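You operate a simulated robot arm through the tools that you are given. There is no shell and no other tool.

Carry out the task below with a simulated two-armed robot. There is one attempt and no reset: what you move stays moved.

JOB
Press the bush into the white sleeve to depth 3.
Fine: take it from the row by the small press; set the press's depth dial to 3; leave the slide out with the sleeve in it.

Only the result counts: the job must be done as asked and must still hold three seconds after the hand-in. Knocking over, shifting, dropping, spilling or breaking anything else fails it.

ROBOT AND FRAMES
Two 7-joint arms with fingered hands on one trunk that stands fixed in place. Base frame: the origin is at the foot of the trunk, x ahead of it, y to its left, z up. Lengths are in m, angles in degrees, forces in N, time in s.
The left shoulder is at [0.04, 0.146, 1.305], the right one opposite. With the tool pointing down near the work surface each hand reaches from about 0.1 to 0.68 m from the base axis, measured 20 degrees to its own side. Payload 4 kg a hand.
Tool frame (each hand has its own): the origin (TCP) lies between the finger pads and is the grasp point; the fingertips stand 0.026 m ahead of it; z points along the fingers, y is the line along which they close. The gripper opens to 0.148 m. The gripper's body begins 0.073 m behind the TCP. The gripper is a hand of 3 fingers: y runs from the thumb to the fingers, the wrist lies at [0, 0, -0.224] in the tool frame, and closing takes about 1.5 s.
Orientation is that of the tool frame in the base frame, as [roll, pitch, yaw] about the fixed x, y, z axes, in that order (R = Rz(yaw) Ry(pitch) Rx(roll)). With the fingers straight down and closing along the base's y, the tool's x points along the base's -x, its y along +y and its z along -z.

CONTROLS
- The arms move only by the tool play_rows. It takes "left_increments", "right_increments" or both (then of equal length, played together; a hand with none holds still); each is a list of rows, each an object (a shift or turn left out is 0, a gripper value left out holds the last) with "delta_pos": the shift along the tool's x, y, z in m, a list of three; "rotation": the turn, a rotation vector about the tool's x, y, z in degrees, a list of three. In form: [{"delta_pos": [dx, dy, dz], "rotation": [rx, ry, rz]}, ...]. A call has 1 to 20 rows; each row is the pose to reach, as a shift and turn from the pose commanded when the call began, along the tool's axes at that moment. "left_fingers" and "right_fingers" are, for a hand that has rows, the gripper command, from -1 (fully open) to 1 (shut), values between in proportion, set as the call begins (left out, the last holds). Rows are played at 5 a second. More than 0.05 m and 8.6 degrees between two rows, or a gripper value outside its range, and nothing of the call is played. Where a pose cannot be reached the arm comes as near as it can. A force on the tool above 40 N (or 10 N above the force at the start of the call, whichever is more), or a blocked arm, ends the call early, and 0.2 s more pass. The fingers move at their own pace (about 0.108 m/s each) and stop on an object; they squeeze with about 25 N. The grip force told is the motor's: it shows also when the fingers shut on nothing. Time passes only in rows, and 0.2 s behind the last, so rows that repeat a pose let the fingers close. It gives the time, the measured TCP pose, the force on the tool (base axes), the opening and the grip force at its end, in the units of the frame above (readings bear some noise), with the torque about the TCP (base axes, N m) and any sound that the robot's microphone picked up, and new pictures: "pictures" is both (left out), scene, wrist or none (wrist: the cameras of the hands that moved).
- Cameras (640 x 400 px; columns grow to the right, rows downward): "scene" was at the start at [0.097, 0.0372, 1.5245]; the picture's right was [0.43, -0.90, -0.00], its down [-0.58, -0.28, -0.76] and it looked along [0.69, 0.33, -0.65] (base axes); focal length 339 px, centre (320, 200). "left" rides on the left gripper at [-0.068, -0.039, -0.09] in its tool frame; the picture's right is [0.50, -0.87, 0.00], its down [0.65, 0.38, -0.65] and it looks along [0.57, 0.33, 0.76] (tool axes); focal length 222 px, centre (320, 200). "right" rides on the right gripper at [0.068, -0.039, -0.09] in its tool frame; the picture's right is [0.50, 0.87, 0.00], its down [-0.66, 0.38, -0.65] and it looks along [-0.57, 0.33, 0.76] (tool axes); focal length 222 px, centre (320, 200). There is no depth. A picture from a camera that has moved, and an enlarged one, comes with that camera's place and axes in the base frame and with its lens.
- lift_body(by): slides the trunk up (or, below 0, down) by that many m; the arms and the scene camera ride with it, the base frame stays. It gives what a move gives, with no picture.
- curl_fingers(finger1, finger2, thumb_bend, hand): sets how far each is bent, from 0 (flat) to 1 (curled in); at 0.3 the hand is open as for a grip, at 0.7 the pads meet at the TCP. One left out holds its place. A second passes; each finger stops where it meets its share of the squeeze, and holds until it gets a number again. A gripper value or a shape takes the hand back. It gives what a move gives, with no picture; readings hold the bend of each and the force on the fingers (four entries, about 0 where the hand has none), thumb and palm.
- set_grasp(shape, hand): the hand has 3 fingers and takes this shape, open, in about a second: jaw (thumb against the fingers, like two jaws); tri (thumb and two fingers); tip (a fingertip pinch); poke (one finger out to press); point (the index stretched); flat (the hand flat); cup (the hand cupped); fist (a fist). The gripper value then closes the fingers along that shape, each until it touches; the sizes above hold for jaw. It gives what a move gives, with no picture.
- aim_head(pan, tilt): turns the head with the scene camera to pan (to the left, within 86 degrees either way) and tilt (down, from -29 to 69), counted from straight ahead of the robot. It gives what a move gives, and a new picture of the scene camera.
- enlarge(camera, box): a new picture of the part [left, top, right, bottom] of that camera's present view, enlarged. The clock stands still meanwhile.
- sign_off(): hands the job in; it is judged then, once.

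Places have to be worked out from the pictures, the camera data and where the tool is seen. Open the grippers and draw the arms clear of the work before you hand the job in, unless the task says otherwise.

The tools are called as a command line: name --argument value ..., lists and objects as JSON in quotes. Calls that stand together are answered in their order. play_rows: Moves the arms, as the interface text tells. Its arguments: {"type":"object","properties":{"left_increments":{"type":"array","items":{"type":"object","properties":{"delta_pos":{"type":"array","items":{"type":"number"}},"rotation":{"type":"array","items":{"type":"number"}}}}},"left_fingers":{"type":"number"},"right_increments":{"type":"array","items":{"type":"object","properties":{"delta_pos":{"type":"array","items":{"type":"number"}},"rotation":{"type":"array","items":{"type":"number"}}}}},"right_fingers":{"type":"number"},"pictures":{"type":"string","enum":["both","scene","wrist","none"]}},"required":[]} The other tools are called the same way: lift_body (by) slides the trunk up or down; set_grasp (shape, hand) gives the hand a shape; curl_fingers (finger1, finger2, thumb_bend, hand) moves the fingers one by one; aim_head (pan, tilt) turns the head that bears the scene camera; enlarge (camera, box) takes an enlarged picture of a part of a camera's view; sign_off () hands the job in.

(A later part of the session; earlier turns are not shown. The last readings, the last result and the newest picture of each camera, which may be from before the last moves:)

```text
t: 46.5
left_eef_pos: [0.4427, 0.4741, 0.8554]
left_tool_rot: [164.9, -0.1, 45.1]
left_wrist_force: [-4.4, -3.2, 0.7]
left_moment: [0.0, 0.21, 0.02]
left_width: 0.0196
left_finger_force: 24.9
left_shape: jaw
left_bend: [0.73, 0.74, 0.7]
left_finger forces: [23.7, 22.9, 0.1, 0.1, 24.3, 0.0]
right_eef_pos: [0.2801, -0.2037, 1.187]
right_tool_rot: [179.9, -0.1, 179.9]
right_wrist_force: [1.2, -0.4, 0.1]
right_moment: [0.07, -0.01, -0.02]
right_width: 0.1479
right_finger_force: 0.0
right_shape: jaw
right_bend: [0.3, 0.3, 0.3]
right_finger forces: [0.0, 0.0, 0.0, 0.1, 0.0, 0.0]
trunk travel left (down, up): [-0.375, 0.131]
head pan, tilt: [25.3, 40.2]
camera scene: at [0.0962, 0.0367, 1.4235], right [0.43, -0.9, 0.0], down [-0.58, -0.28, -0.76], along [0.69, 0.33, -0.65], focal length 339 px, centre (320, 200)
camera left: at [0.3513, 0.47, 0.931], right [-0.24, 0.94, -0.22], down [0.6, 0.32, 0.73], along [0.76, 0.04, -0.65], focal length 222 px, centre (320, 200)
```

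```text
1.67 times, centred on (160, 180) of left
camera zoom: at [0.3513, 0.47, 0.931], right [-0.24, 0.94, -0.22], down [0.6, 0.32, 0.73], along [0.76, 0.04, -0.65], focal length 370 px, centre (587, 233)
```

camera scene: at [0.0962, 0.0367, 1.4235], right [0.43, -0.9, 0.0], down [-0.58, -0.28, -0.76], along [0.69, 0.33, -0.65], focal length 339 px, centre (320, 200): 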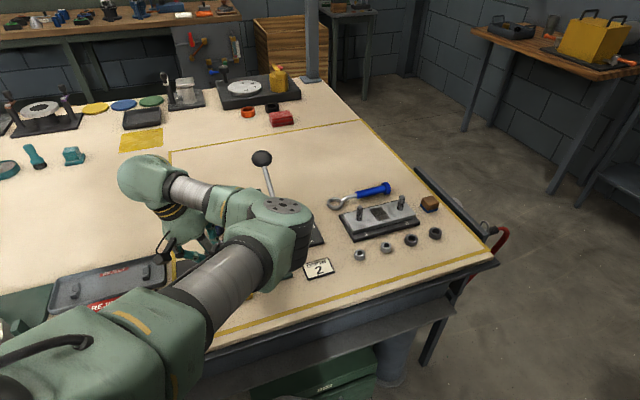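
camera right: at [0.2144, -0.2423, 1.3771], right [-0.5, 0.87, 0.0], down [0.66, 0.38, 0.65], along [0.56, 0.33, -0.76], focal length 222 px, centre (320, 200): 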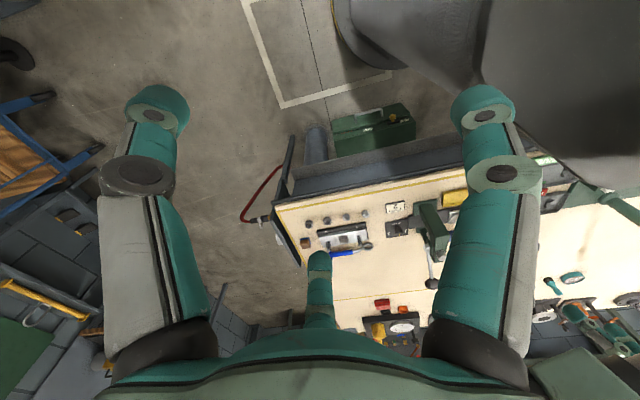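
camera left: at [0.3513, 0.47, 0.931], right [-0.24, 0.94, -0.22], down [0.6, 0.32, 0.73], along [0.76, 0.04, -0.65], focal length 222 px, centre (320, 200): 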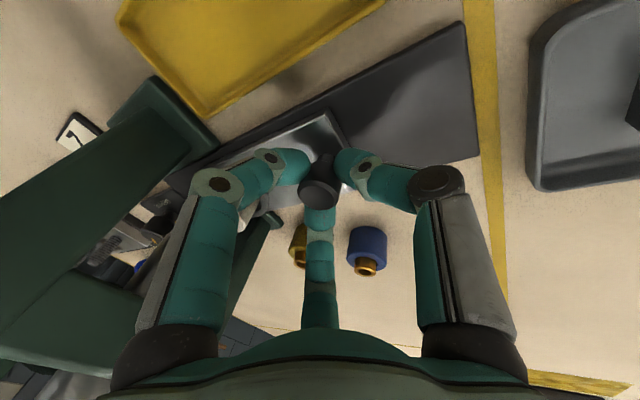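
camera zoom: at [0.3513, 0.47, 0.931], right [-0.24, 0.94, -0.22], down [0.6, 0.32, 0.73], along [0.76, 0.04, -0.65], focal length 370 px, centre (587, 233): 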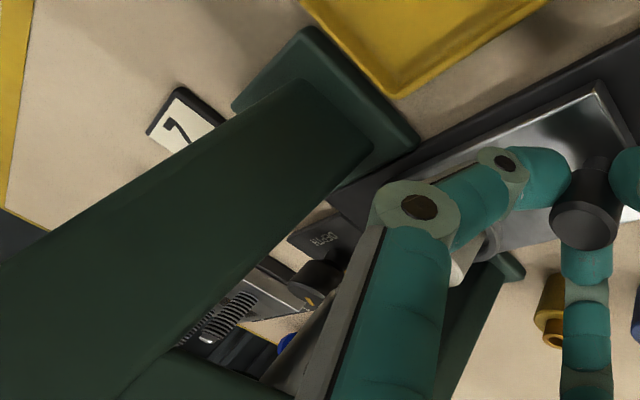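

About 76 mm pushed with only light friction, so roughly 32 mm remain. I'll continue in 4–5 mm steps until the stop is felt.

play_rows --left_increments '[{"delta_pos": [0, 0.0048, 0.0013]}, {"delta_pos": [0, 0.0097, 0.0026]}, {"delta_pos": [0, 0.0145, 0.0039]}, {"delta_pos": [0, 0.0193, 0.0052]}, {"delta_pos": [0, 0.0222, 0.006]}, {"delta_pos": [0, 0.0222, 0.006]}]'

enlarge --camera "left" --box '[0, 60, 320, 300]'

enlarge --camera "scene" --box '[130, 130, 350, 300]'

```text
t: 47.9
left_eef_pos: [0.4593, 0.4581, 0.8557]
left_tool_rot: [165.0, 0.1, 44.9]
left_wrist_force: [-5.1, -3.7, -3.9]
left_moment: [-0.02, 0.18, 0.06]
left_width: 0.0196
left_finger_force: 25.1
left_shape: jaw
left_bend: [0.73, 0.74, 0.7]
left_finger forces: [23.8, 22.1, 0.0, 0.1, 24.2, 0.1]
right_eef_pos: [0.2818, -0.2046, 1.1861]
right_tool_rot: [179.9, -0.1, -180.0]
right_wrist_force: [-0.1, -0.2, 0.1]
right_moment: [0.0, -0.02, -0.03]
right_width: 0.1479
right_finger_force: 0.1
right_shape: jaw
right_bend: [0.3, 0.3, 0.3]
right_finger forces: [0.0, 0.0, 0.0, 0.0, 0.0, 0.0]
trunk travel left (down, up): [-0.375, 0.131]
head pan, tilt: [25.3, 40.2]
camera scene: at [0.0965, 0.0368, 1.4234], right [0.43, -0.9, 0.0], down [-0.58, -0.28, -0.76], along [0.69, 0.33, -0.65], focal length 339 px, centre (320, 200)
camera left: at [0.3682, 0.4534, 0.9313], right [-0.24, 0.94, -0.22], down [0.6, 0.33, 0.73], along [0.76, 0.04, -0.65], focal length 222 px, centre (320, 200)
```

scene: 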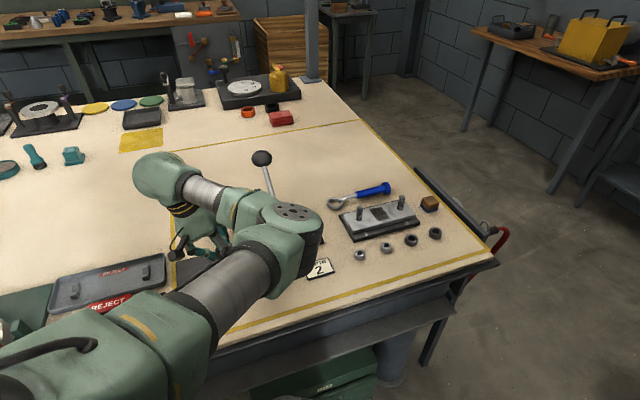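
left: 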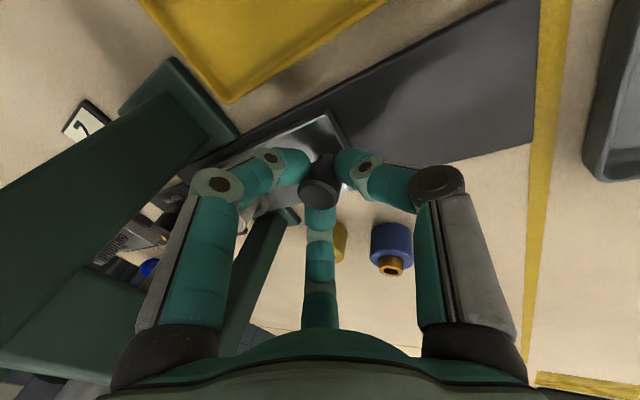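

```text
1.67 times, centred on (160, 180) of left
camera zoom: at [0.3682, 0.4534, 0.9313], right [-0.24, 0.94, -0.22], down [0.6, 0.33, 0.73], along [0.76, 0.04, -0.65], focal length 370 px, centre (587, 233)
```

zoom: 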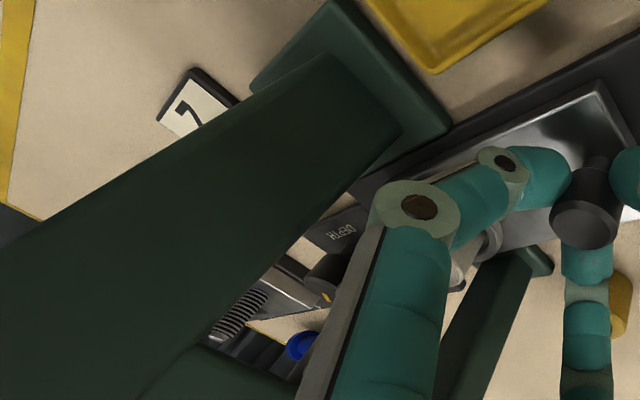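

```text
2.35 times, centred on (240, 215) of scene
camera zoom: at [0.0965, 0.0368, 1.4234], right [0.43, -0.9, 0.0], down [-0.58, -0.28, -0.76], along [0.69, 0.33, -0.65], focal length 797 px, centre (508, 165)
```

zoom: 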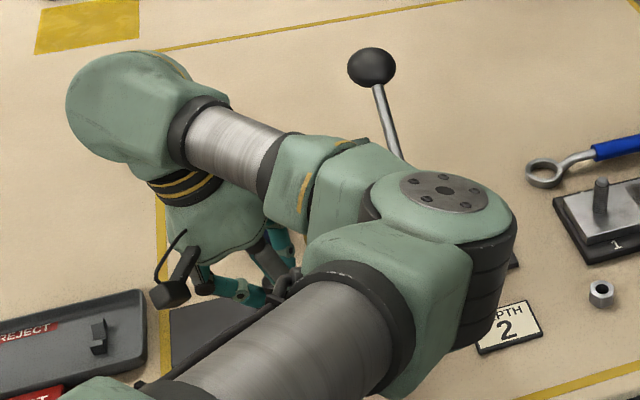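

About 99 mm pushed. I'll go another 12 mm in small steps and look for the end stop in the force.

play_rows --left_increments '[{"delta_pos": [0, 0.0029, 0.0008]}, {"delta_pos": [0, 0.0058, 0.0016]}, {"delta_pos": [0, 0.0077, 0.0021]}, {"delta_pos": [0, 0.0077, 0.0021]}]' --pictures "none"

```text
t: 48.9
left_eef_pos: [0.4653, 0.4532, 0.8547]
left_tool_rot: [165.1, 0.0, 45.0]
left_wrist_force: [-2.7, -4.6, -4.2]
left_moment: [0.01, 0.18, 0.03]
left_width: 0.0195
left_finger_force: 25.2
left_shape: jaw
left_bend: [0.73, 0.74, 0.7]
left_finger forces: [23.7, 22.9, 0.0, 0.0, 23.0, 0.0]
right_eef_pos: [0.2808, -0.205, 1.1866]
right_tool_rot: [179.9, -0.1, -180.0]
right_wrist_force: [0.3, -0.1, 0.2]
right_moment: [0.0, 0.02, -0.02]
right_width: 0.1478
right_finger_force: 0.1
right_shape: jaw
right_bend: [0.3, 0.3, 0.3]
right_finger forces: [0.0, 0.1, 0.0, 0.0, 0.0, 0.1]
trunk travel left (down, up): [-0.375, 0.131]
head pan, tilt: [25.3, 40.2]
```

There's no stop yet at about 106 mm. I'll keep going gently in 2 mm steps.

play_rows --left_increments '[{"delta_pos": [0, 0.0019, 0.0005]}, {"delta_pos": [0, 0.0039, 0.001]}, {"delta_pos": [0, 0.0058, 0.0016]}, {"delta_pos": [0, 0.0058, 0.0016]}]' --pictures "wrist"

enlarge --camera "left" --box '[120, 80, 340, 260]'

```text
t: 49.9
left_eef_pos: [0.4675, 0.448, 0.8563]
left_tool_rot: [165.1, -0.1, 45.2]
left_wrist_force: [-7.3, 0.2, 1.5]
left_moment: [0.07, 0.26, 0.05]
left_width: 0.0199
left_finger_force: 24.5
left_shape: jaw
left_bend: [0.73, 0.74, 0.7]
left_finger forces: [22.9, 21.9, 0.0, 0.0, 27.4, 0.0]
right_eef_pos: [0.2805, -0.2049, 1.1865]
right_tool_rot: [180.0, -0.1, 180.0]
right_wrist_force: [0.3, -0.7, 0.7]
right_moment: [0.01, 0.0, 0.01]
right_width: 0.1478
right_finger_force: 0.1
right_shape: jaw
right_bend: [0.3, 0.3, 0.3]
right_finger forces: [0.0, 0.0, 0.1, 0.1, 0.0, 0.0]
trunk travel left (down, up): [-0.375, 0.131]
head pan, tilt: [25.3, 40.2]
camera left: at [0.3769, 0.4444, 0.9311], right [-0.24, 0.94, -0.22], down [0.6, 0.32, 0.73], along [0.76, 0.04, -0.65], focal length 222 px, centre (320, 200)
```

left: 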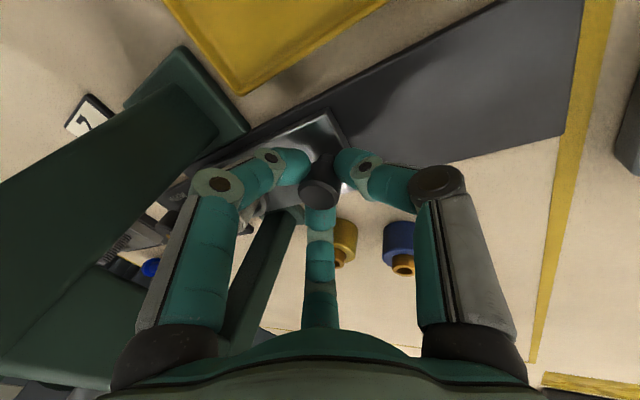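

```text
2.22 times, centred on (230, 170) of left
camera zoom: at [0.3769, 0.4444, 0.9311], right [-0.24, 0.94, -0.22], down [0.6, 0.32, 0.73], along [0.76, 0.04, -0.65], focal length 494 px, centre (520, 267)
```

zoom: 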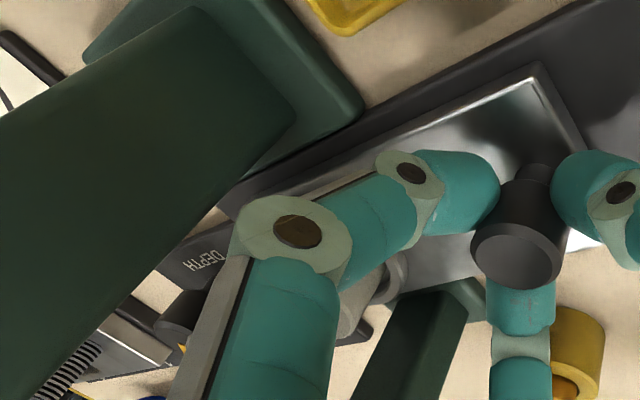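

Push resistance has just begun to rise. I'll add 3 mm more to confirm this is the end stop.

play_rows --left_increments '[{"delta_pos": [0, 0.0015, 0.0004]}, {"delta_pos": [0, 0.0029, 0.0008]}, {"delta_pos": [0, 0.0029, 0.0008]}]' --pictures "none"

```text
t: 50.7
left_eef_pos: [0.4694, 0.447, 0.8558]
left_tool_rot: [165.2, -0.2, 45.1]
left_wrist_force: [-14.5, 5.3, 3.8]
left_moment: [0.18, 0.35, 0.09]
left_width: 0.02
left_finger_force: 25.3
left_shape: jaw
left_bend: [0.73, 0.74, 0.7]
left_finger forces: [21.5, 21.1, 0.0, 0.1, 33.0, 0.0]
right_eef_pos: [0.2782, -0.2038, 1.1872]
right_tool_rot: [-180.0, 0.0, -180.0]
right_wrist_force: [-0.6, -1.2, 0.4]
right_moment: [-0.02, 0.02, 0.0]
right_width: 0.1479
right_finger_force: 0.0
right_shape: jaw
right_bend: [0.3, 0.3, 0.3]
right_finger forces: [0.0, 0.1, 0.0, 0.0, 0.0, 0.0]
trunk travel left (down, up): [-0.375, 0.131]
head pan, tilt: [25.3, 40.2]
```

Resistance along the slide is now about 14 N, so the slide is against its inner stop. I'll open the fingers and back away along the tool axis.

play_rows --left_increments '[{"delta_pos": [0, -0.001, 0]}, {"delta_pos": [0, -0.001, 0]}, {"delta_pos": [0, -0.001, 0]}, {"delta_pos": [0, -0.001, 0]}, {"delta_pos": [0, -0.001, -0.02]}, {"delta_pos": [0, -0.001, -0.05]}, {"delta_pos": [0, -0.001, -0.09]}, {"delta_pos": [0, -0.001, -0.13]}, {"delta_pos": [0, -0.001, -0.17]}, {"delta_pos": [0, -0.001, -0.17]}]' --left_fingers 0.1

enlarge --camera "left" --box '[120, 0, 400, 180]'

enlarge --camera "scene" --box '[150, 120, 350, 300]'

```text
t: 52.9
left_eef_pos: [0.4382, 0.4815, 1.0203]
left_tool_rot: [165.0, -0.1, 45.0]
left_wrist_force: [0.0, 0.0, -0.5]
left_moment: [0.02, 0.01, 0.01]
left_width: 0.0663
left_finger_force: 0.0
left_shape: jaw
left_bend: [0.39, 0.39, 0.7]
left_finger forces: [0.0, 0.1, 0.0, 0.0, 0.0, 0.0]
right_eef_pos: [0.2829, -0.204, 1.1865]
right_tool_rot: [179.9, -0.1, -180.0]
right_wrist_force: [0.8, 0.2, -0.4]
right_moment: [0.02, -0.01, -0.02]
right_width: 0.1481
right_finger_force: 0.1
right_shape: jaw
right_bend: [0.3, 0.3, 0.3]
right_finger forces: [0.0, 0.0, 0.0, 0.1, 0.1, 0.1]
trunk travel left (down, up): [-0.375, 0.131]
head pan, tilt: [25.3, 40.2]
camera scene: at [0.0974, 0.0372, 1.4233], right [0.43, -0.9, 0.0], down [-0.58, -0.28, -0.76], along [0.69, 0.33, -0.65], focal length 339 px, centre (320, 200)
camera left: at [0.3474, 0.4763, 1.095], right [-0.24, 0.94, -0.22], down [0.6, 0.32, 0.73], along [0.76, 0.04, -0.65], focal length 222 px, centre (320, 200)
```

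scene: 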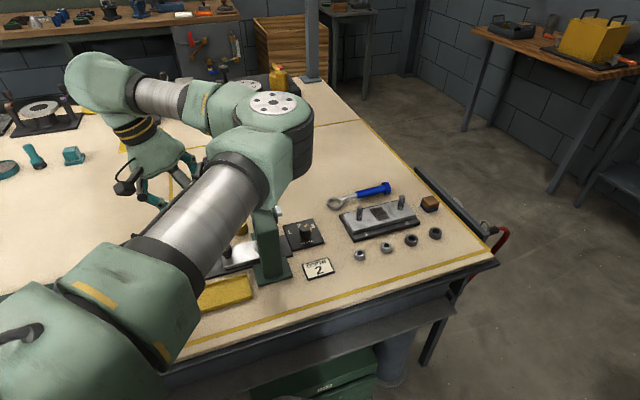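
left: 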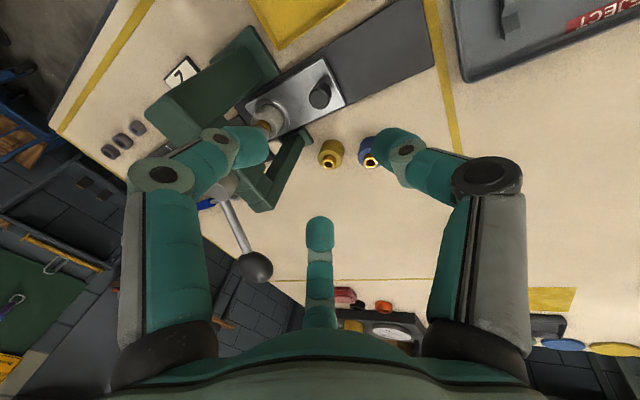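

```text
2.22 times, centred on (260, 90) of left
camera zoom: at [0.3474, 0.4763, 1.095], right [-0.24, 0.94, -0.22], down [0.6, 0.32, 0.73], along [0.76, 0.04, -0.65], focal length 494 px, centre (453, 444)
```

zoom: 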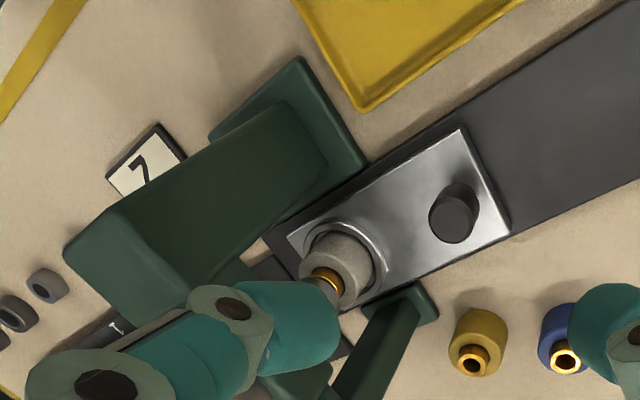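

```text
2.22 times, centred on (250, 210) of scene
camera zoom: at [0.0974, 0.0372, 1.4233], right [0.43, -0.9, 0.0], down [-0.58, -0.28, -0.76], along [0.69, 0.33, -0.65], focal length 753 px, centre (476, 178)
```

zoom: 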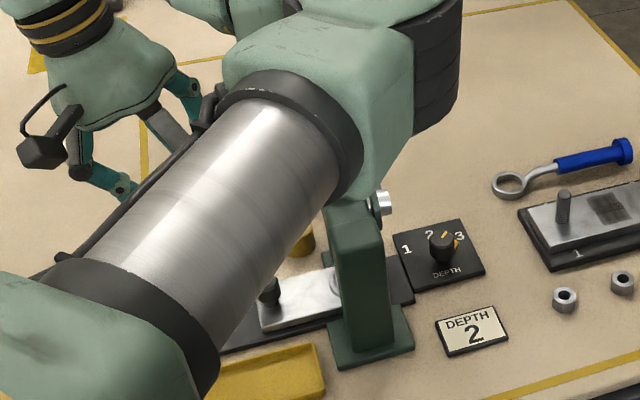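

The slide is in. I'll open the fingers wide to clear the view, and check that the nest sits under the ram with the sleeve still upright.

play_rows --left_increments '[{"delta_pos": [0, 0, -0.01]}, {"delta_pos": [0, 0, -0.01]}, {"delta_pos": [0, 0, -0.01]}, {"delta_pos": [0, 0, -0.01]}]' --left_fingers -1 --pictures "wrist"

enlarge --camera "left" --box '[160, 40, 360, 190]'

enlarge --camera "left" --box '[220, 80, 320, 160]'

```text
t: 53.9
left_eef_pos: [0.4368, 0.4823, 1.0294]
left_tool_rot: [164.9, 0.0, 45.2]
left_wrist_force: [0.5, -0.4, -0.1]
left_moment: [0.0, 0.0, 0.01]
left_width: 0.148
left_finger_force: 0.0
left_shape: jaw
left_bend: [0.3, 0.3, 0.3]
left_finger forces: [0.0, 0.1, 0.0, 0.1, 0.0, 0.0]
right_eef_pos: [0.2813, -0.2051, 1.186]
right_tool_rot: [179.9, -0.2, 179.9]
right_wrist_force: [-0.1, -1.0, 0.2]
right_moment: [0.01, 0.0, 0.01]
right_width: 0.148
right_finger_force: 0.0
right_shape: jaw
right_bend: [0.3, 0.3, 0.3]
right_finger forces: [0.0, 0.0, 0.0, 0.0, 0.0, 0.1]
trunk travel left (down, up): [-0.375, 0.131]
head pan, tilt: [25.3, 40.2]
camera left: at [0.3456, 0.4778, 1.1047], right [-0.24, 0.94, -0.22], down [0.6, 0.32, 0.73], along [0.76, 0.04, -0.65], focal length 222 px, centre (320, 200)
```

left: 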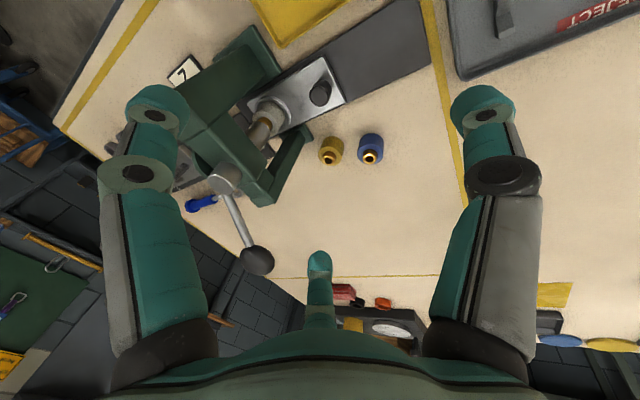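

```text
2.67 times, centred on (260, 115) of left
camera zoom: at [0.3456, 0.4778, 1.1047], right [-0.24, 0.94, -0.22], down [0.6, 0.32, 0.73], along [0.76, 0.04, -0.65], focal length 592 px, centre (480, 427)
```

zoom: 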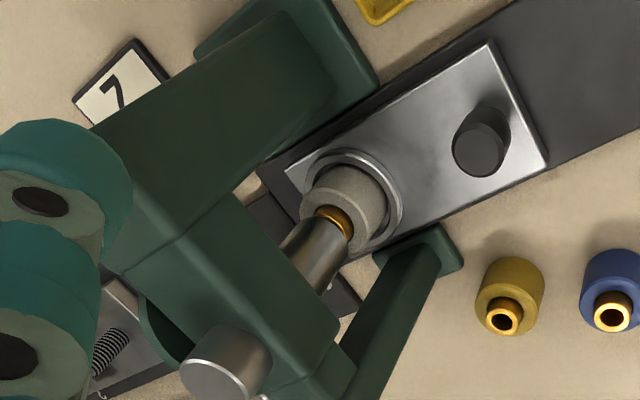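

```text
5.00 times, centred on (270, 120) of left
camera zoom: at [0.3456, 0.4778, 1.1047], right [-0.24, 0.94, -0.22], down [0.6, 0.32, 0.73], along [0.76, 0.04, -0.65], focal length 1111 px, centre (570, 600)
```

zoom: 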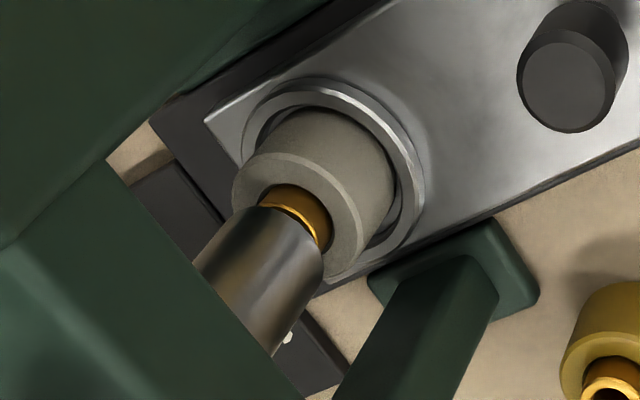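

The ram is lined up right over the bush and the sleeve is upright. Next is the lever: its ball is at about (0.636, 0.438, 0.99). I'll first level the hand and raise it.

play_rows --left_increments '[{"delta_pos": [0, 0.0086, -0.032], "rotation": [5, 0, 0]}, {"delta_pos": [0, 0.0173, -0.0644], "rotation": [10, 0, 0]}, {"delta_pos": [0, 0.0259, -0.0966], "rotation": [15, 0, 0]}, {"delta_pos": [0, 0.0259, -0.0966], "rotation": [15, 0, 0]}]' --left_fingers 0.0 --pictures "none"

```text
t: 54.9
left_eef_pos: [0.4389, 0.4799, 1.1282]
left_tool_rot: [-179.9, 0.0, 45.1]
left_wrist_force: [0.9, 0.3, -1.2]
left_moment: [0.0, -0.03, -0.05]
left_width: 0.0747
left_finger_force: 0.1
left_shape: jaw
left_bend: [0.36, 0.36, 0.7]
left_finger forces: [0.0, 0.1, 0.0, 0.0, 0.0, 0.1]
right_eef_pos: [0.2821, -0.2048, 1.187]
right_tool_rot: [-180.0, -0.1, -180.0]
right_wrist_force: [0.0, -0.7, -0.2]
right_moment: [0.0, 0.0, -0.01]
right_width: 0.1478
right_finger_force: 0.0
right_shape: jaw
right_bend: [0.3, 0.3, 0.3]
right_finger forces: [0.1, 0.1, 0.0, 0.0, 0.0, 0.0]
trunk travel left (down, up): [-0.375, 0.131]
head pan, tilt: [25.3, 40.2]
```

Now I'll swing the hand back to yaw 180° while moving toward the lever side, well above the press.

play_rows --left_increments '[{"delta_pos": [0.001, 0.008, -0.002], "rotation": [0, 0, -8]}, {"delta_pos": [0.003, 0.016, -0.004], "rotation": [0, 0, -16]}, {"delta_pos": [0.004, 0.024, -0.006], "rotation": [0, 0, -24]}, {"delta_pos": [0.005, 0.032, -0.008], "rotation": [0, 0, -32]}, {"delta_pos": [0.006, 0.04, -0.01], "rotation": [0, 0, -40]}, {"delta_pos": [0.008, 0.048, -0.012], "rotation": [0, 0, -48]}, {"delta_pos": [0.009, 0.056, -0.014], "rotation": [0, 0, -56]}, {"delta_pos": [0.01, 0.064, -0.016], "rotation": [0, 0, -64]}, {"delta_pos": [0.012, 0.072, -0.018], "rotation": [0, 0, -72]}, {"delta_pos": [0.013, 0.08, -0.02], "rotation": [0, 0, -80]}, {"delta_pos": [0.014, 0.088, -0.02], "rotation": [0, 0, -88]}, {"delta_pos": [0.016, 0.096, -0.02], "rotation": [0, 0, -96]}, {"delta_pos": [0.017, 0.104, -0.02], "rotation": [0, 0, -104]}, {"delta_pos": [0.018, 0.112, -0.02], "rotation": [0, 0, -112]}, {"delta_pos": [0.019, 0.12, -0.02], "rotation": [0, 0, -120]}, {"delta_pos": [0.02, 0.128, -0.02], "rotation": [0, 0, -128]}, {"delta_pos": [0.0219, 0.135, -0.02], "rotation": [0, 0, -135]}, {"delta_pos": [0.0219, 0.135, -0.02], "rotation": [0, 0, -135]}]'

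```text
t: 58.7
left_eef_pos: [0.5495, 0.3988, 1.1474]
left_tool_rot: [-180.0, 0.1, -179.9]
left_wrist_force: [0.4, -0.9, -0.5]
left_moment: [0.02, 0.02, -0.02]
left_width: 0.0744
left_finger_force: 0.1
left_shape: jaw
left_bend: [0.36, 0.36, 0.7]
left_finger forces: [0.0, 0.0, 0.0, 0.0, 0.0, 0.0]
right_eef_pos: [0.2806, -0.2039, 1.1869]
right_tool_rot: [-180.0, -0.1, -180.0]
right_wrist_force: [-1.2, -0.2, -0.7]
right_moment: [-0.01, -0.05, -0.02]
right_width: 0.1483
right_finger_force: 0.0
right_shape: jaw
right_bend: [0.3, 0.3, 0.3]
right_finger forces: [0.1, 0.1, 0.0, 0.0, 0.0, 0.1]
trunk travel left (down, up): [-0.375, 0.131]
head pan, tilt: [25.3, 40.2]
camera scene: at [0.0969, 0.0372, 1.4234], right [0.43, -0.9, 0.0], down [-0.58, -0.28, -0.76], along [0.69, 0.33, -0.65], focal length 339 px, centre (320, 200)
camera left: at [0.6166, 0.3604, 1.2374], right [-0.5, -0.87, 0.0], down [-0.66, 0.38, 0.65], along [-0.57, 0.33, -0.76], focal length 222 px, centre (320, 200)
```

scene: 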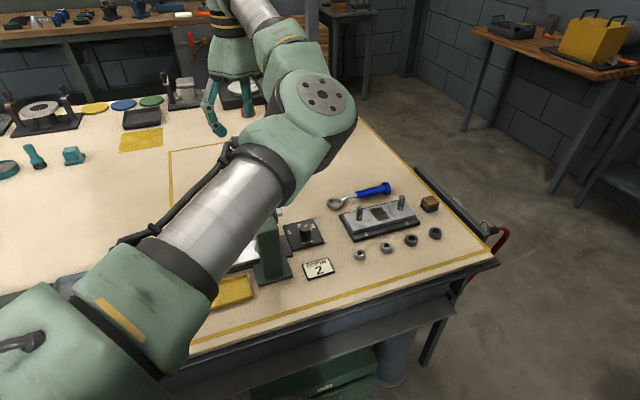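
left: 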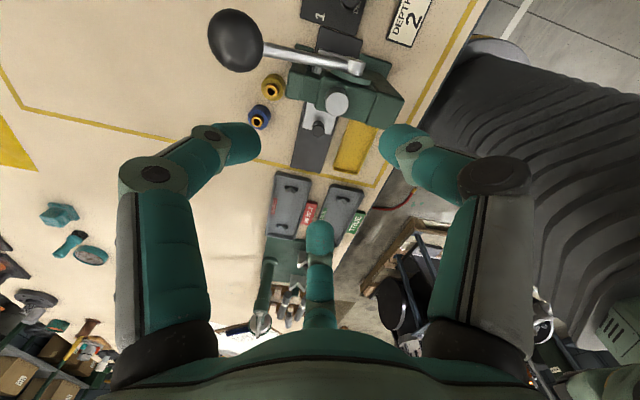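

The ball's position is confirmed at about (0.637, 0.4375, 0.99), with the lever pivot near (0.549, 0.35, 0.926). Next I'll go to a staging pose above the ball with the hand leaning 30° toward −y, which keeps it off the press and within reach.

play_rows --left_increments '[{"delta_pos": [-0.0175, -0.0023, 0.005], "rotation": [-6, -0.8, -2.9]}, {"delta_pos": [-0.035, -0.0045, 0.015], "rotation": [-11.9, -1.6, -5.8]}, {"delta_pos": [-0.0525, -0.0068, 0.03], "rotation": [-17.9, -2.3, -8.8]}, {"delta_pos": [-0.07, -0.009, 0.05], "rotation": [-23.8, -3.1, -11.7]}, {"delta_pos": [-0.0875, -0.0113, 0.0708], "rotation": [-29.8, -3.9, -14.6]}, {"delta_pos": [-0.0875, -0.0113, 0.0708], "rotation": [-29.8, -3.9, -14.6]}]'

```text
t: 60.1
left_eef_pos: [0.609, 0.3887, 1.0866]
left_tool_rot: [150.8, 7.3, -167.1]
left_wrist_force: [-0.1, 0.6, -0.4]
left_moment: [0.02, 0.02, 0.02]
left_width: 0.0746
left_finger_force: 0.0
left_shape: jaw
left_bend: [0.36, 0.36, 0.7]
left_finger forces: [0.0, 0.1, 0.1, 0.0, 0.1, 0.0]
left hand out of reach, approached as far as the arm can: row 5, 6
right_eef_pos: [0.282, -0.2043, 1.1866]
right_tool_rot: [180.0, -0.2, 180.0]
right_wrist_force: [0.2, 0.0, -0.1]
right_moment: [0.01, -0.01, 0.0]
right_width: 0.1479
right_finger_force: 0.0
right_shape: jaw
right_bend: [0.3, 0.3, 0.3]
right_finger forces: [0.0, 0.0, 0.1, 0.0, 0.0, 0.0]
trunk travel left (down, up): [-0.375, 0.131]
head pan, tilt: [25.3, 40.2]
camera scene: at [0.0966, 0.037, 1.4235], right [0.43, -0.9, 0.0], down [-0.58, -0.28, -0.76], along [0.69, 0.33, -0.65], focal length 339 px, centre (320, 200)
camera left: at [0.6834, 0.3265, 1.1524], right [-0.26, -0.84, -0.48], down [-0.73, -0.16, 0.66], along [-0.63, 0.53, -0.57], focal length 222 px, centre (320, 200)
```

scene: 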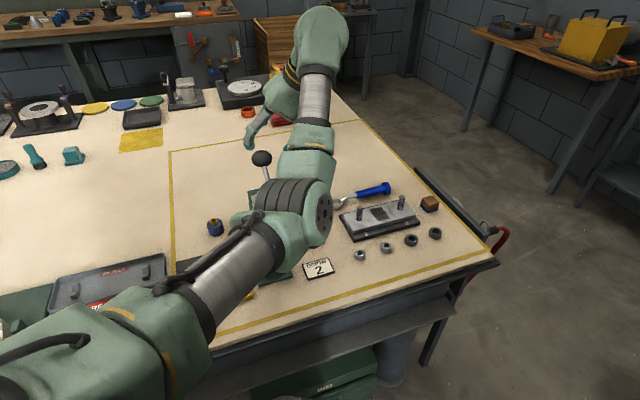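
left: 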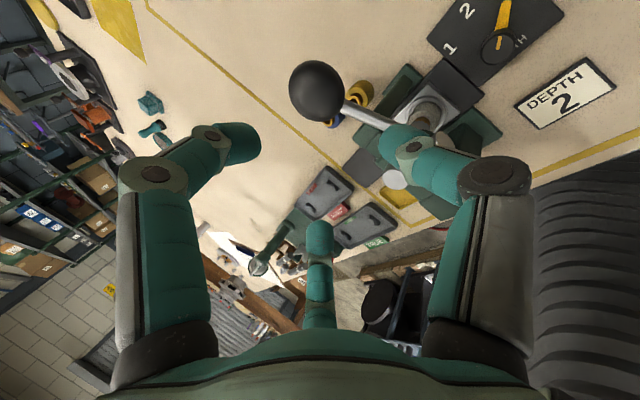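

The reach fell short at yaw 195° with that lean (x 0.609 instead of 0.637). I'll try turning the hand about its own axis by 30° here in free space to see if the target becomes reachable.

play_rows --left_increments '[{"rotation": [0, 0, 8]}, {"rotation": [0, 0, 16]}, {"rotation": [0, 0, 24]}, {"rotation": [0, 0, 30]}, {"rotation": [0, 0, 30]}]' --pictures "none"

```text
t: 61.3
left_eef_pos: [0.6087, 0.3889, 1.086]
left_tool_rot: [151.0, -7.5, 166.8]
left_wrist_force: [0.1, 0.5, -0.5]
left_moment: [-0.01, -0.02, 0.01]
left_width: 0.0747
left_finger_force: 0.1
left_shape: jaw
left_bend: [0.36, 0.36, 0.7]
left_finger forces: [0.0, 0.0, 0.0, 0.0, 0.1, 0.0]
right_eef_pos: [0.2819, -0.2036, 1.1849]
right_tool_rot: [-179.9, -0.1, 179.9]
right_wrist_force: [-0.2, -0.5, -0.2]
right_moment: [0.04, -0.02, -0.02]
right_width: 0.1478
right_finger_force: 0.1
right_shape: jaw
right_bend: [0.3, 0.3, 0.3]
right_finger forces: [0.1, 0.0, 0.0, 0.0, 0.0, 0.0]
trunk travel left (down, up): [-0.375, 0.131]
head pan, tilt: [25.3, 40.2]
```

The commanded pose follows the reached pose, which is helpful. Now I'll try moving outward 28 mm at this yaw.

play_rows --left_increments '[{"delta_pos": [-0.0095, 0.0008, 0.0029]}, {"delta_pos": [-0.019, 0.0016, 0.0058]}, {"delta_pos": [-0.0283, 0.0024, 0.0087]}, {"delta_pos": [-0.0283, 0.0024, 0.0087]}]' --pictures "scene"

```text
t: 62.3
left_eef_pos: [0.6368, 0.3882, 1.0742]
left_tool_rot: [150.9, -7.5, 167.0]
left_wrist_force: [0.1, 0.4, 0.3]
left_moment: [-0.01, -0.01, 0.0]
left_width: 0.0747
left_finger_force: 0.1
left_shape: jaw
left_bend: [0.36, 0.36, 0.7]
left_finger forces: [0.1, 0.0, 0.0, 0.0, 0.0, 0.1]
right_eef_pos: [0.2814, -0.2045, 1.1849]
right_tool_rot: [180.0, -0.2, -179.9]
right_wrist_force: [-0.2, -0.2, -0.7]
right_moment: [-0.03, -0.01, 0.01]
right_width: 0.148
right_finger_force: 0.1
right_shape: jaw
right_bend: [0.3, 0.3, 0.3]
right_finger forces: [0.0, 0.1, 0.0, 0.1, 0.1, 0.0]
trunk travel left (down, up): [-0.375, 0.131]
head pan, tilt: [25.3, 40.2]
camera scene: at [0.0969, 0.037, 1.4234], right [0.43, -0.9, 0.0], down [-0.58, -0.28, -0.76], along [0.69, 0.33, -0.65], focal length 339 px, centre (320, 200)
```

scene: 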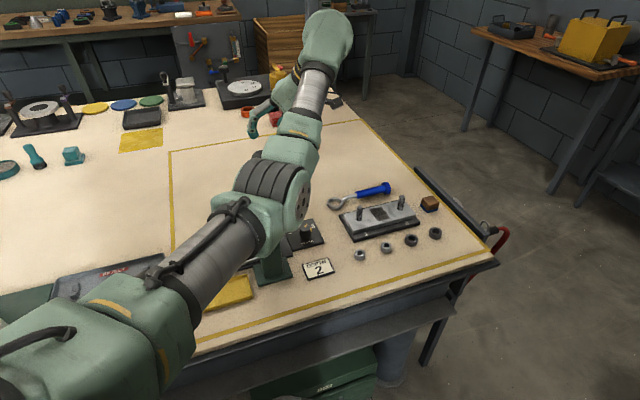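

That worked: the TCP is at (0.637, 0.388, 1.074). I'll look through the wrist camera to see how the ball and lever rod sit relative to the digits.

enlarge --camera "left" --box '[160, 0, 480, 260]'

```text
1.54 times, centred on (320, 130) of left
camera zoom: at [0.6916, 0.2958, 1.1237], right [-0.71, -0.61, -0.35], down [-0.53, 0.14, 0.83], along [-0.46, 0.78, -0.42], focal length 342 px, centre (320, 308)
```

zoom: 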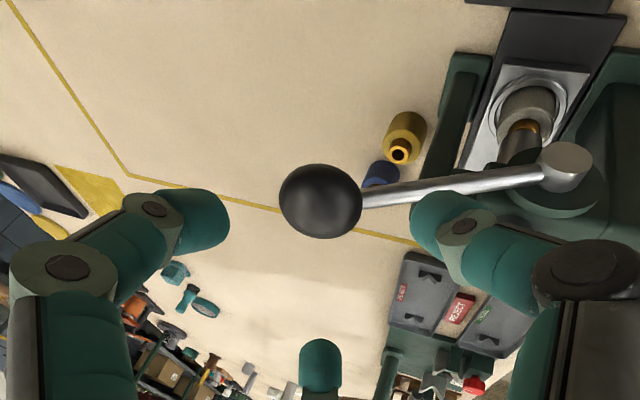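

The lever rod would fall close to the thumb at this yaw. I'll rotate the hand −22° about its axis so the rod lies in the gap between the digits, staying in free space.

play_rows --left_increments '[{"rotation": [0, 0, -7]}, {"rotation": [0, 0, -14]}, {"rotation": [0, 0, -22]}, {"rotation": [0, 0, -22]}]' --pictures "wrist"

enlarge --camera "left" --box '[160, 0, 480, 260]'

```text
t: 63.3
left_eef_pos: [0.6267, 0.3888, 1.0773]
left_tool_rot: [150.2, 3.5, -174.0]
left_wrist_force: [-0.3, -0.7, 0.0]
left_moment: [-0.03, -0.01, 0.01]
left_width: 0.0743
left_finger_force: 0.1
left_shape: jaw
left_bend: [0.36, 0.36, 0.7]
left_finger forces: [0.1, 0.0, 0.0, 0.0, 0.0, 0.0]
left hand out of reach, approached as far as the arm can: row 3, 4
right_eef_pos: [0.2824, -0.2059, 1.1858]
right_tool_rot: [179.9, -0.2, -180.0]
right_wrist_force: [-0.4, -0.2, -0.3]
right_moment: [-0.03, -0.02, 0.02]
right_width: 0.1477
right_finger_force: 0.1
right_shape: jaw
right_bend: [0.3, 0.3, 0.3]
right_finger forces: [0.1, 0.0, 0.0, 0.0, 0.0, 0.1]
trunk travel left (down, up): [-0.375, 0.131]
head pan, tilt: [25.3, 40.2]
camera left: at [0.6987, 0.3169, 1.1383], right [-0.39, -0.8, -0.46], down [-0.7, -0.07, 0.71], along [-0.6, 0.6, -0.53], focal length 222 px, centre (320, 200)
```

left: 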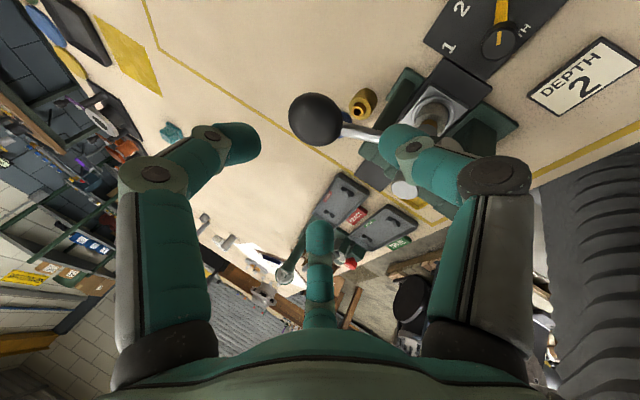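

```text
1.54 times, centred on (320, 130) of left
camera zoom: at [0.6987, 0.3169, 1.1383], right [-0.39, -0.8, -0.46], down [-0.7, -0.07, 0.71], along [-0.6, 0.6, -0.53], focal length 342 px, centre (320, 308)
```

zoom: 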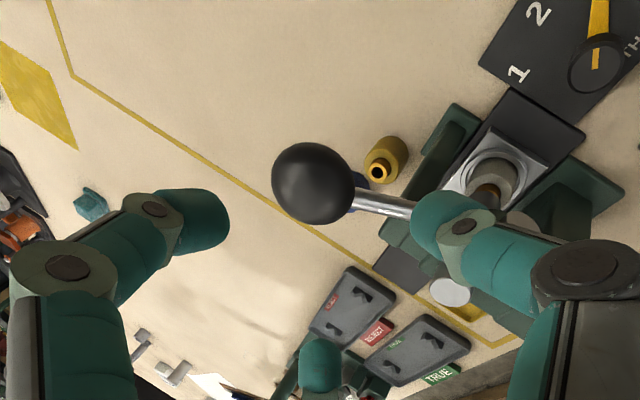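

The arm can't turn past about yaw 187° out here, so I'll cup the ball instead of gripping it. With the three fingertips part-closed, they'll press on its upper half. I'll set yaw 180°, lean 20°, and stage 5 cm above the ball with the fingers at about a 28 mm opening.

play_rows --left_increments '[{"delta_pos": [-0.004, 0.0044, 0.0028], "rotation": [3.4, 0, 2.3]}, {"delta_pos": [-0.008, 0.0088, 0.0057], "rotation": [6.7, 0, 4.6]}, {"delta_pos": [-0.012, 0.0132, 0.0085], "rotation": [10.1, 0, 6.9]}, {"delta_pos": [-0.012, 0.0132, 0.0085], "rotation": [10.1, 0, 6.9]}, {"delta_pos": [-0.012, 0.0132, 0.0085], "rotation": [10.1, 0, 6.9]}]' --left_fingers 0.62

enlarge --camera "left" --box '[200, 40, 440, 230]'

```text
t: 64.5
left_eef_pos: [0.638, 0.4062, 1.0781]
left_tool_rot: [160.1, 0.5, 179.9]
left_wrist_force: [0.3, 0.6, 0.2]
left_moment: [0.02, 0.02, -0.01]
left_width: 0.0287
left_finger_force: 0.0
left_shape: jaw
left_bend: [0.75, 0.75, 0.7]
left_finger forces: [0.1, 0.1, 0.0, 0.0, 0.0, 0.0]
right_eef_pos: [0.2814, -0.2047, 1.1858]
right_tool_rot: [-180.0, -0.1, -180.0]
right_wrist_force: [-0.1, -0.6, -0.5]
right_moment: [-0.02, -0.03, -0.02]
right_width: 0.1477
right_finger_force: 0.1
right_shape: jaw
right_bend: [0.3, 0.3, 0.3]
right_finger forces: [0.1, 0.0, 0.1, 0.0, 0.0, 0.0]
trunk travel left (down, up): [-0.375, 0.131]
head pan, tilt: [25.3, 40.2]
camera scene: at [0.097, 0.0371, 1.4234], right [0.43, -0.9, 0.0], down [-0.58, -0.28, -0.76], along [0.69, 0.33, -0.65], focal length 339 px, centre (320, 200)
camera left: at [0.7038, 0.3385, 1.1483], right [-0.5, -0.81, -0.3], down [-0.66, 0.14, 0.74], along [-0.56, 0.57, -0.61], focal length 222 px, centre (320, 200)
```

scene: 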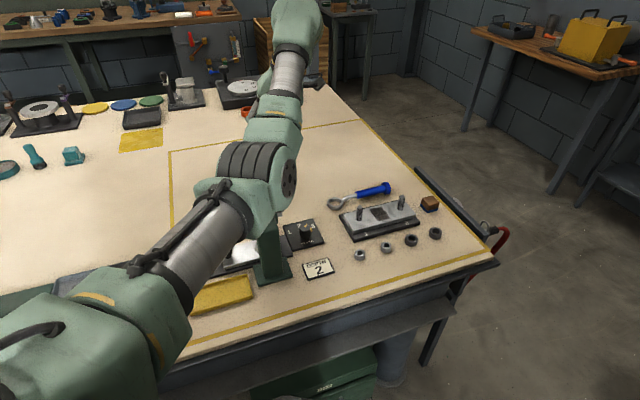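
left: 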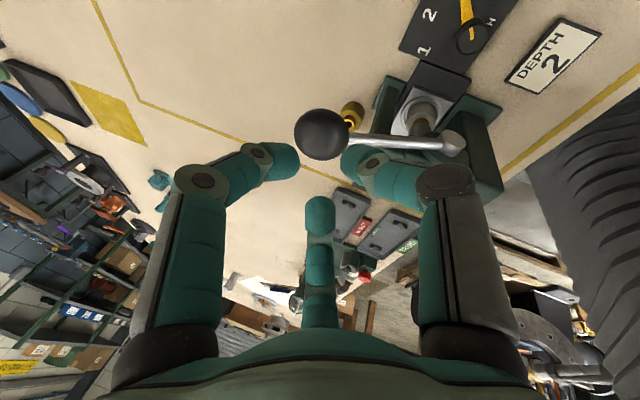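

```text
2.11 times, centred on (320, 135) of left
camera zoom: at [0.7038, 0.3385, 1.1483], right [-0.5, -0.81, -0.3], down [-0.66, 0.14, 0.74], along [-0.56, 0.57, -0.61], focal length 468 px, centre (320, 337)
```

zoom: 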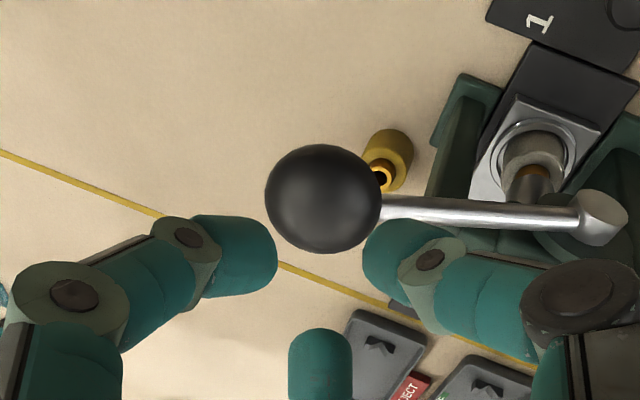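

The ball is directly ahead, only 4 mm off in tool x. I'll shift 4 mm and move 42 mm along the tool axis, just short of contact, then check.

play_rows --left_increments '[{"delta_pos": [0.004, 0.001, 0.01]}, {"delta_pos": [0.004, 0.001, 0.02]}, {"delta_pos": [0.004, 0.001, 0.03]}, {"delta_pos": [0.004, 0.001, 0.04]}, {"delta_pos": [0.004, 0.001, 0.04]}]' --pictures "wrist"

enlarge --camera "left" --box '[220, 80, 420, 250]'

```text
t: 65.7
left_eef_pos: [0.6277, 0.4199, 1.0321]
left_tool_rot: [160.1, 0.6, 179.8]
left_wrist_force: [0.5, -0.3, -0.1]
left_moment: [0.02, 0.0, -0.02]
left_width: 0.0288
left_finger_force: 0.0
left_shape: jaw
left_bend: [0.75, 0.75, 0.7]
left_finger forces: [0.0, 0.0, 0.0, 0.0, 0.1, 0.1]
left hand out of reach, approached as far as the arm can: row 3, 4, 5
right_eef_pos: [0.2815, -0.205, 1.1855]
right_tool_rot: [180.0, -0.1, -180.0]
right_wrist_force: [-0.3, 0.4, -1.1]
right_moment: [-0.01, -0.01, -0.02]
right_width: 0.1478
right_finger_force: 0.0
right_shape: jaw
right_bend: [0.3, 0.3, 0.3]
right_finger forces: [0.0, 0.0, 0.0, 0.0, 0.0, 0.0]
trunk travel left (down, up): [-0.375, 0.131]
head pan, tilt: [25.3, 40.2]
camera left: at [0.6942, 0.3522, 1.1031], right [-0.5, -0.81, -0.3], down [-0.66, 0.14, 0.74], along [-0.56, 0.57, -0.61], focal length 222 px, centre (320, 200)
```

left: 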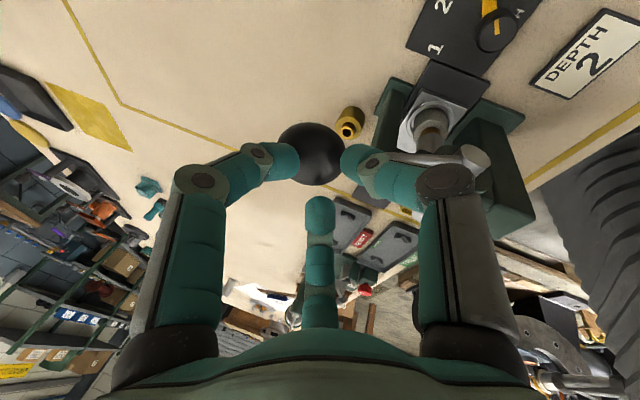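

```text
2.35 times, centred on (320, 165) of left
camera zoom: at [0.6942, 0.3522, 1.1031], right [-0.5, -0.81, -0.3], down [-0.66, 0.14, 0.74], along [-0.56, 0.57, -0.61], focal length 523 px, centre (320, 282)
```

zoom: 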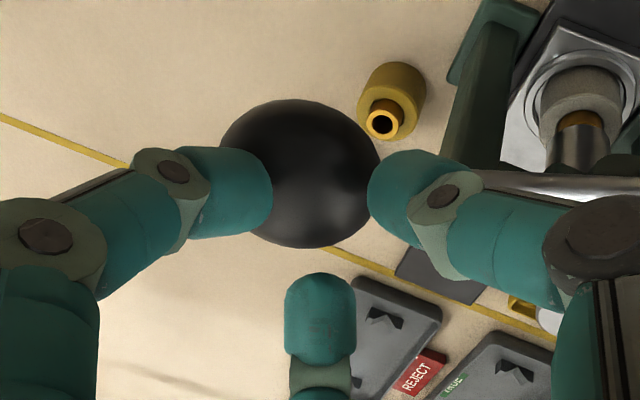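

That point is slightly out of reach at yaw 180°; the earlier smaller yaw reached further. I'll back off 4 cm and turn to about yaw 150°.

play_rows --left_increments '[{"delta_pos": [0, 0, -0.02], "rotation": [0, 0, 0]}, {"delta_pos": [0, 0, -0.04], "rotation": [0, 0, 7.5]}, {"delta_pos": [0, 0, -0.045], "rotation": [0, 0, 15]}, {"delta_pos": [0, 0, -0.045], "rotation": [0, 0, 22.5]}, {"delta_pos": [-0.004, 0, -0.045], "rotation": [0, 0, 30]}, {"delta_pos": [-0.008, 0, -0.045], "rotation": [0, 0, 30]}, {"delta_pos": [-0.008, 0, -0.045], "rotation": [0, 0, 30]}]' --pictures "both"

enlarge --camera "left" --box '[200, 40, 440, 230]'

```text
t: 67.3
left_eef_pos: [0.6338, 0.404, 1.0734]
left_tool_rot: [162.4, -9.4, 151.3]
left_wrist_force: [-0.1, 0.7, -0.7]
left_moment: [0.0, 0.0, -0.06]
left_width: 0.0283
left_finger_force: 0.1
left_shape: jaw
left_bend: [0.75, 0.75, 0.7]
left_finger forces: [0.0, 0.0, 0.0, 0.0, 0.0, 0.0]
right_eef_pos: [0.2823, -0.2043, 1.1867]
right_tool_rot: [179.9, -0.1, 180.0]
right_wrist_force: [0.0, -0.3, 0.0]
right_moment: [-0.04, 0.04, -0.01]
right_width: 0.148
right_finger_force: 0.1
right_shape: jaw
right_bend: [0.3, 0.3, 0.3]
right_finger forces: [0.0, 0.1, 0.1, 0.1, 0.0, 0.1]
trunk travel left (down, up): [-0.375, 0.131]
head pan, tilt: [25.3, 40.2]
camera scene: at [0.0969, 0.037, 1.4234], right [0.43, -0.9, 0.0], down [-0.58, -0.28, -0.76], along [0.69, 0.33, -0.65], focal length 339 px, centre (320, 200)
camera left: at [0.6726, 0.3085, 1.1351], right [-0.87, -0.47, -0.18], down [-0.38, 0.39, 0.83], along [-0.32, 0.79, -0.52], focal length 222 px, centre (320, 200)
```

scene: 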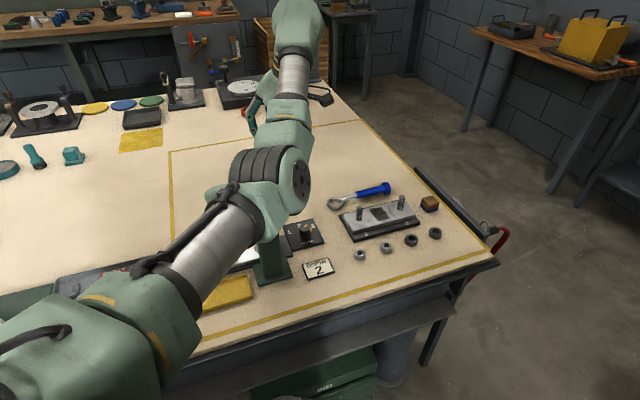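
left: 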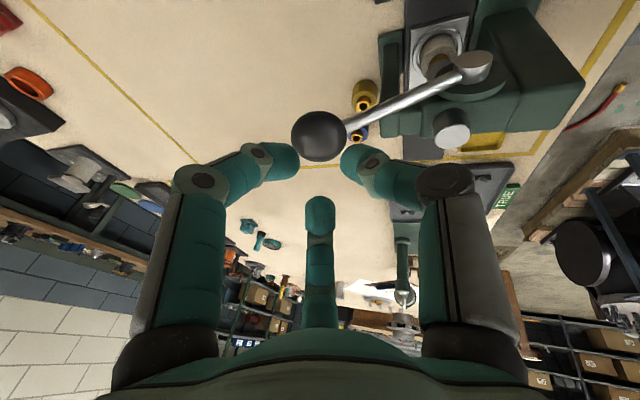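

```text
2.11 times, centred on (320, 135) of left
camera zoom: at [0.6726, 0.3085, 1.1351], right [-0.87, -0.47, -0.18], down [-0.38, 0.39, 0.83], along [-0.32, 0.79, -0.52], focal length 468 px, centre (320, 337)
```

zoom: 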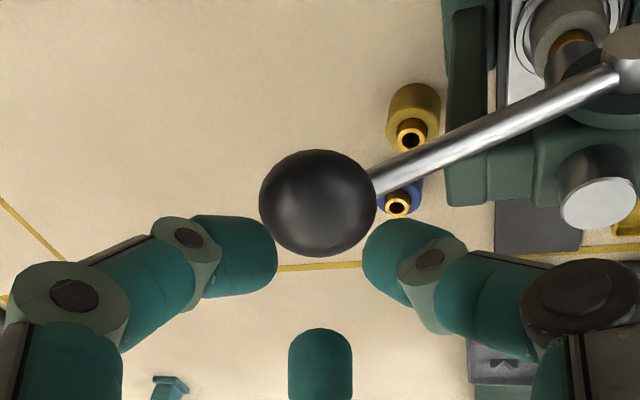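

At yaw 150° no reach limit was reported, and the ball sits at tool (0.003, 0.003, 0.089). I'll advance 40 mm along the tool axis toward it.

play_rows --left_increments '[{"delta_pos": [0.0013, 0.0013, 0.01]}, {"delta_pos": [0.0026, 0.0027, 0.02]}, {"delta_pos": [0.0026, 0.0027, 0.03]}, {"delta_pos": [0.0026, 0.0027, 0.038]}, {"delta_pos": [0.0026, 0.0027, 0.038]}]' --pictures "wrist"

enlarge --camera "left" --box '[220, 80, 420, 250]'

```text
t: 68.5
left_eef_pos: [0.6363, 0.4213, 1.0395]
left_tool_rot: [162.4, -9.2, 151.3]
left_wrist_force: [-0.8, -1.1, -0.2]
left_moment: [-0.02, 0.0, -0.01]
left_width: 0.0282
left_finger_force: 0.0
left_shape: jaw
left_bend: [0.75, 0.75, 0.7]
left_finger forces: [0.0, 0.0, 0.0, 0.0, 0.0, 0.0]
right_eef_pos: [0.2817, -0.2046, 1.1858]
right_tool_rot: [-180.0, 0.0, -180.0]
right_wrist_force: [-0.1, 0.1, 0.1]
right_moment: [0.0, -0.03, -0.03]
right_width: 0.1481
right_finger_force: 0.0
right_shape: jaw
right_bend: [0.3, 0.3, 0.3]
right_finger forces: [0.0, 0.0, 0.1, 0.1, 0.1, 0.0]
trunk travel left (down, up): [-0.375, 0.131]
head pan, tilt: [25.3, 40.2]
camera left: at [0.6736, 0.3264, 1.1008], right [-0.87, -0.47, -0.18], down [-0.39, 0.39, 0.83], along [-0.32, 0.79, -0.52], focal length 222 px, centre (320, 200)
```

left: 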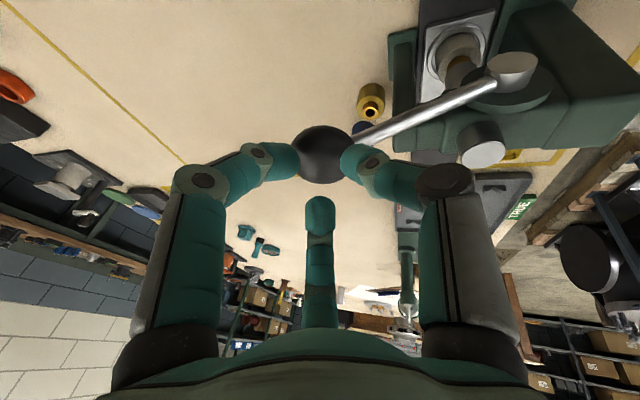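

```text
2.35 times, centred on (320, 165) of left
camera zoom: at [0.6736, 0.3264, 1.1008], right [-0.87, -0.47, -0.18], down [-0.39, 0.39, 0.83], along [-0.32, 0.79, -0.52], focal length 523 px, centre (320, 282)
```

zoom: 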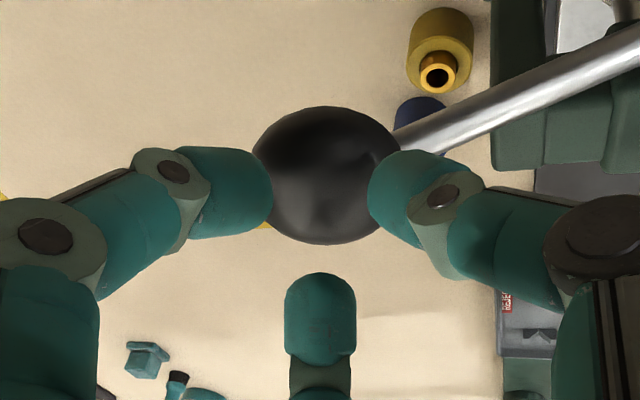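

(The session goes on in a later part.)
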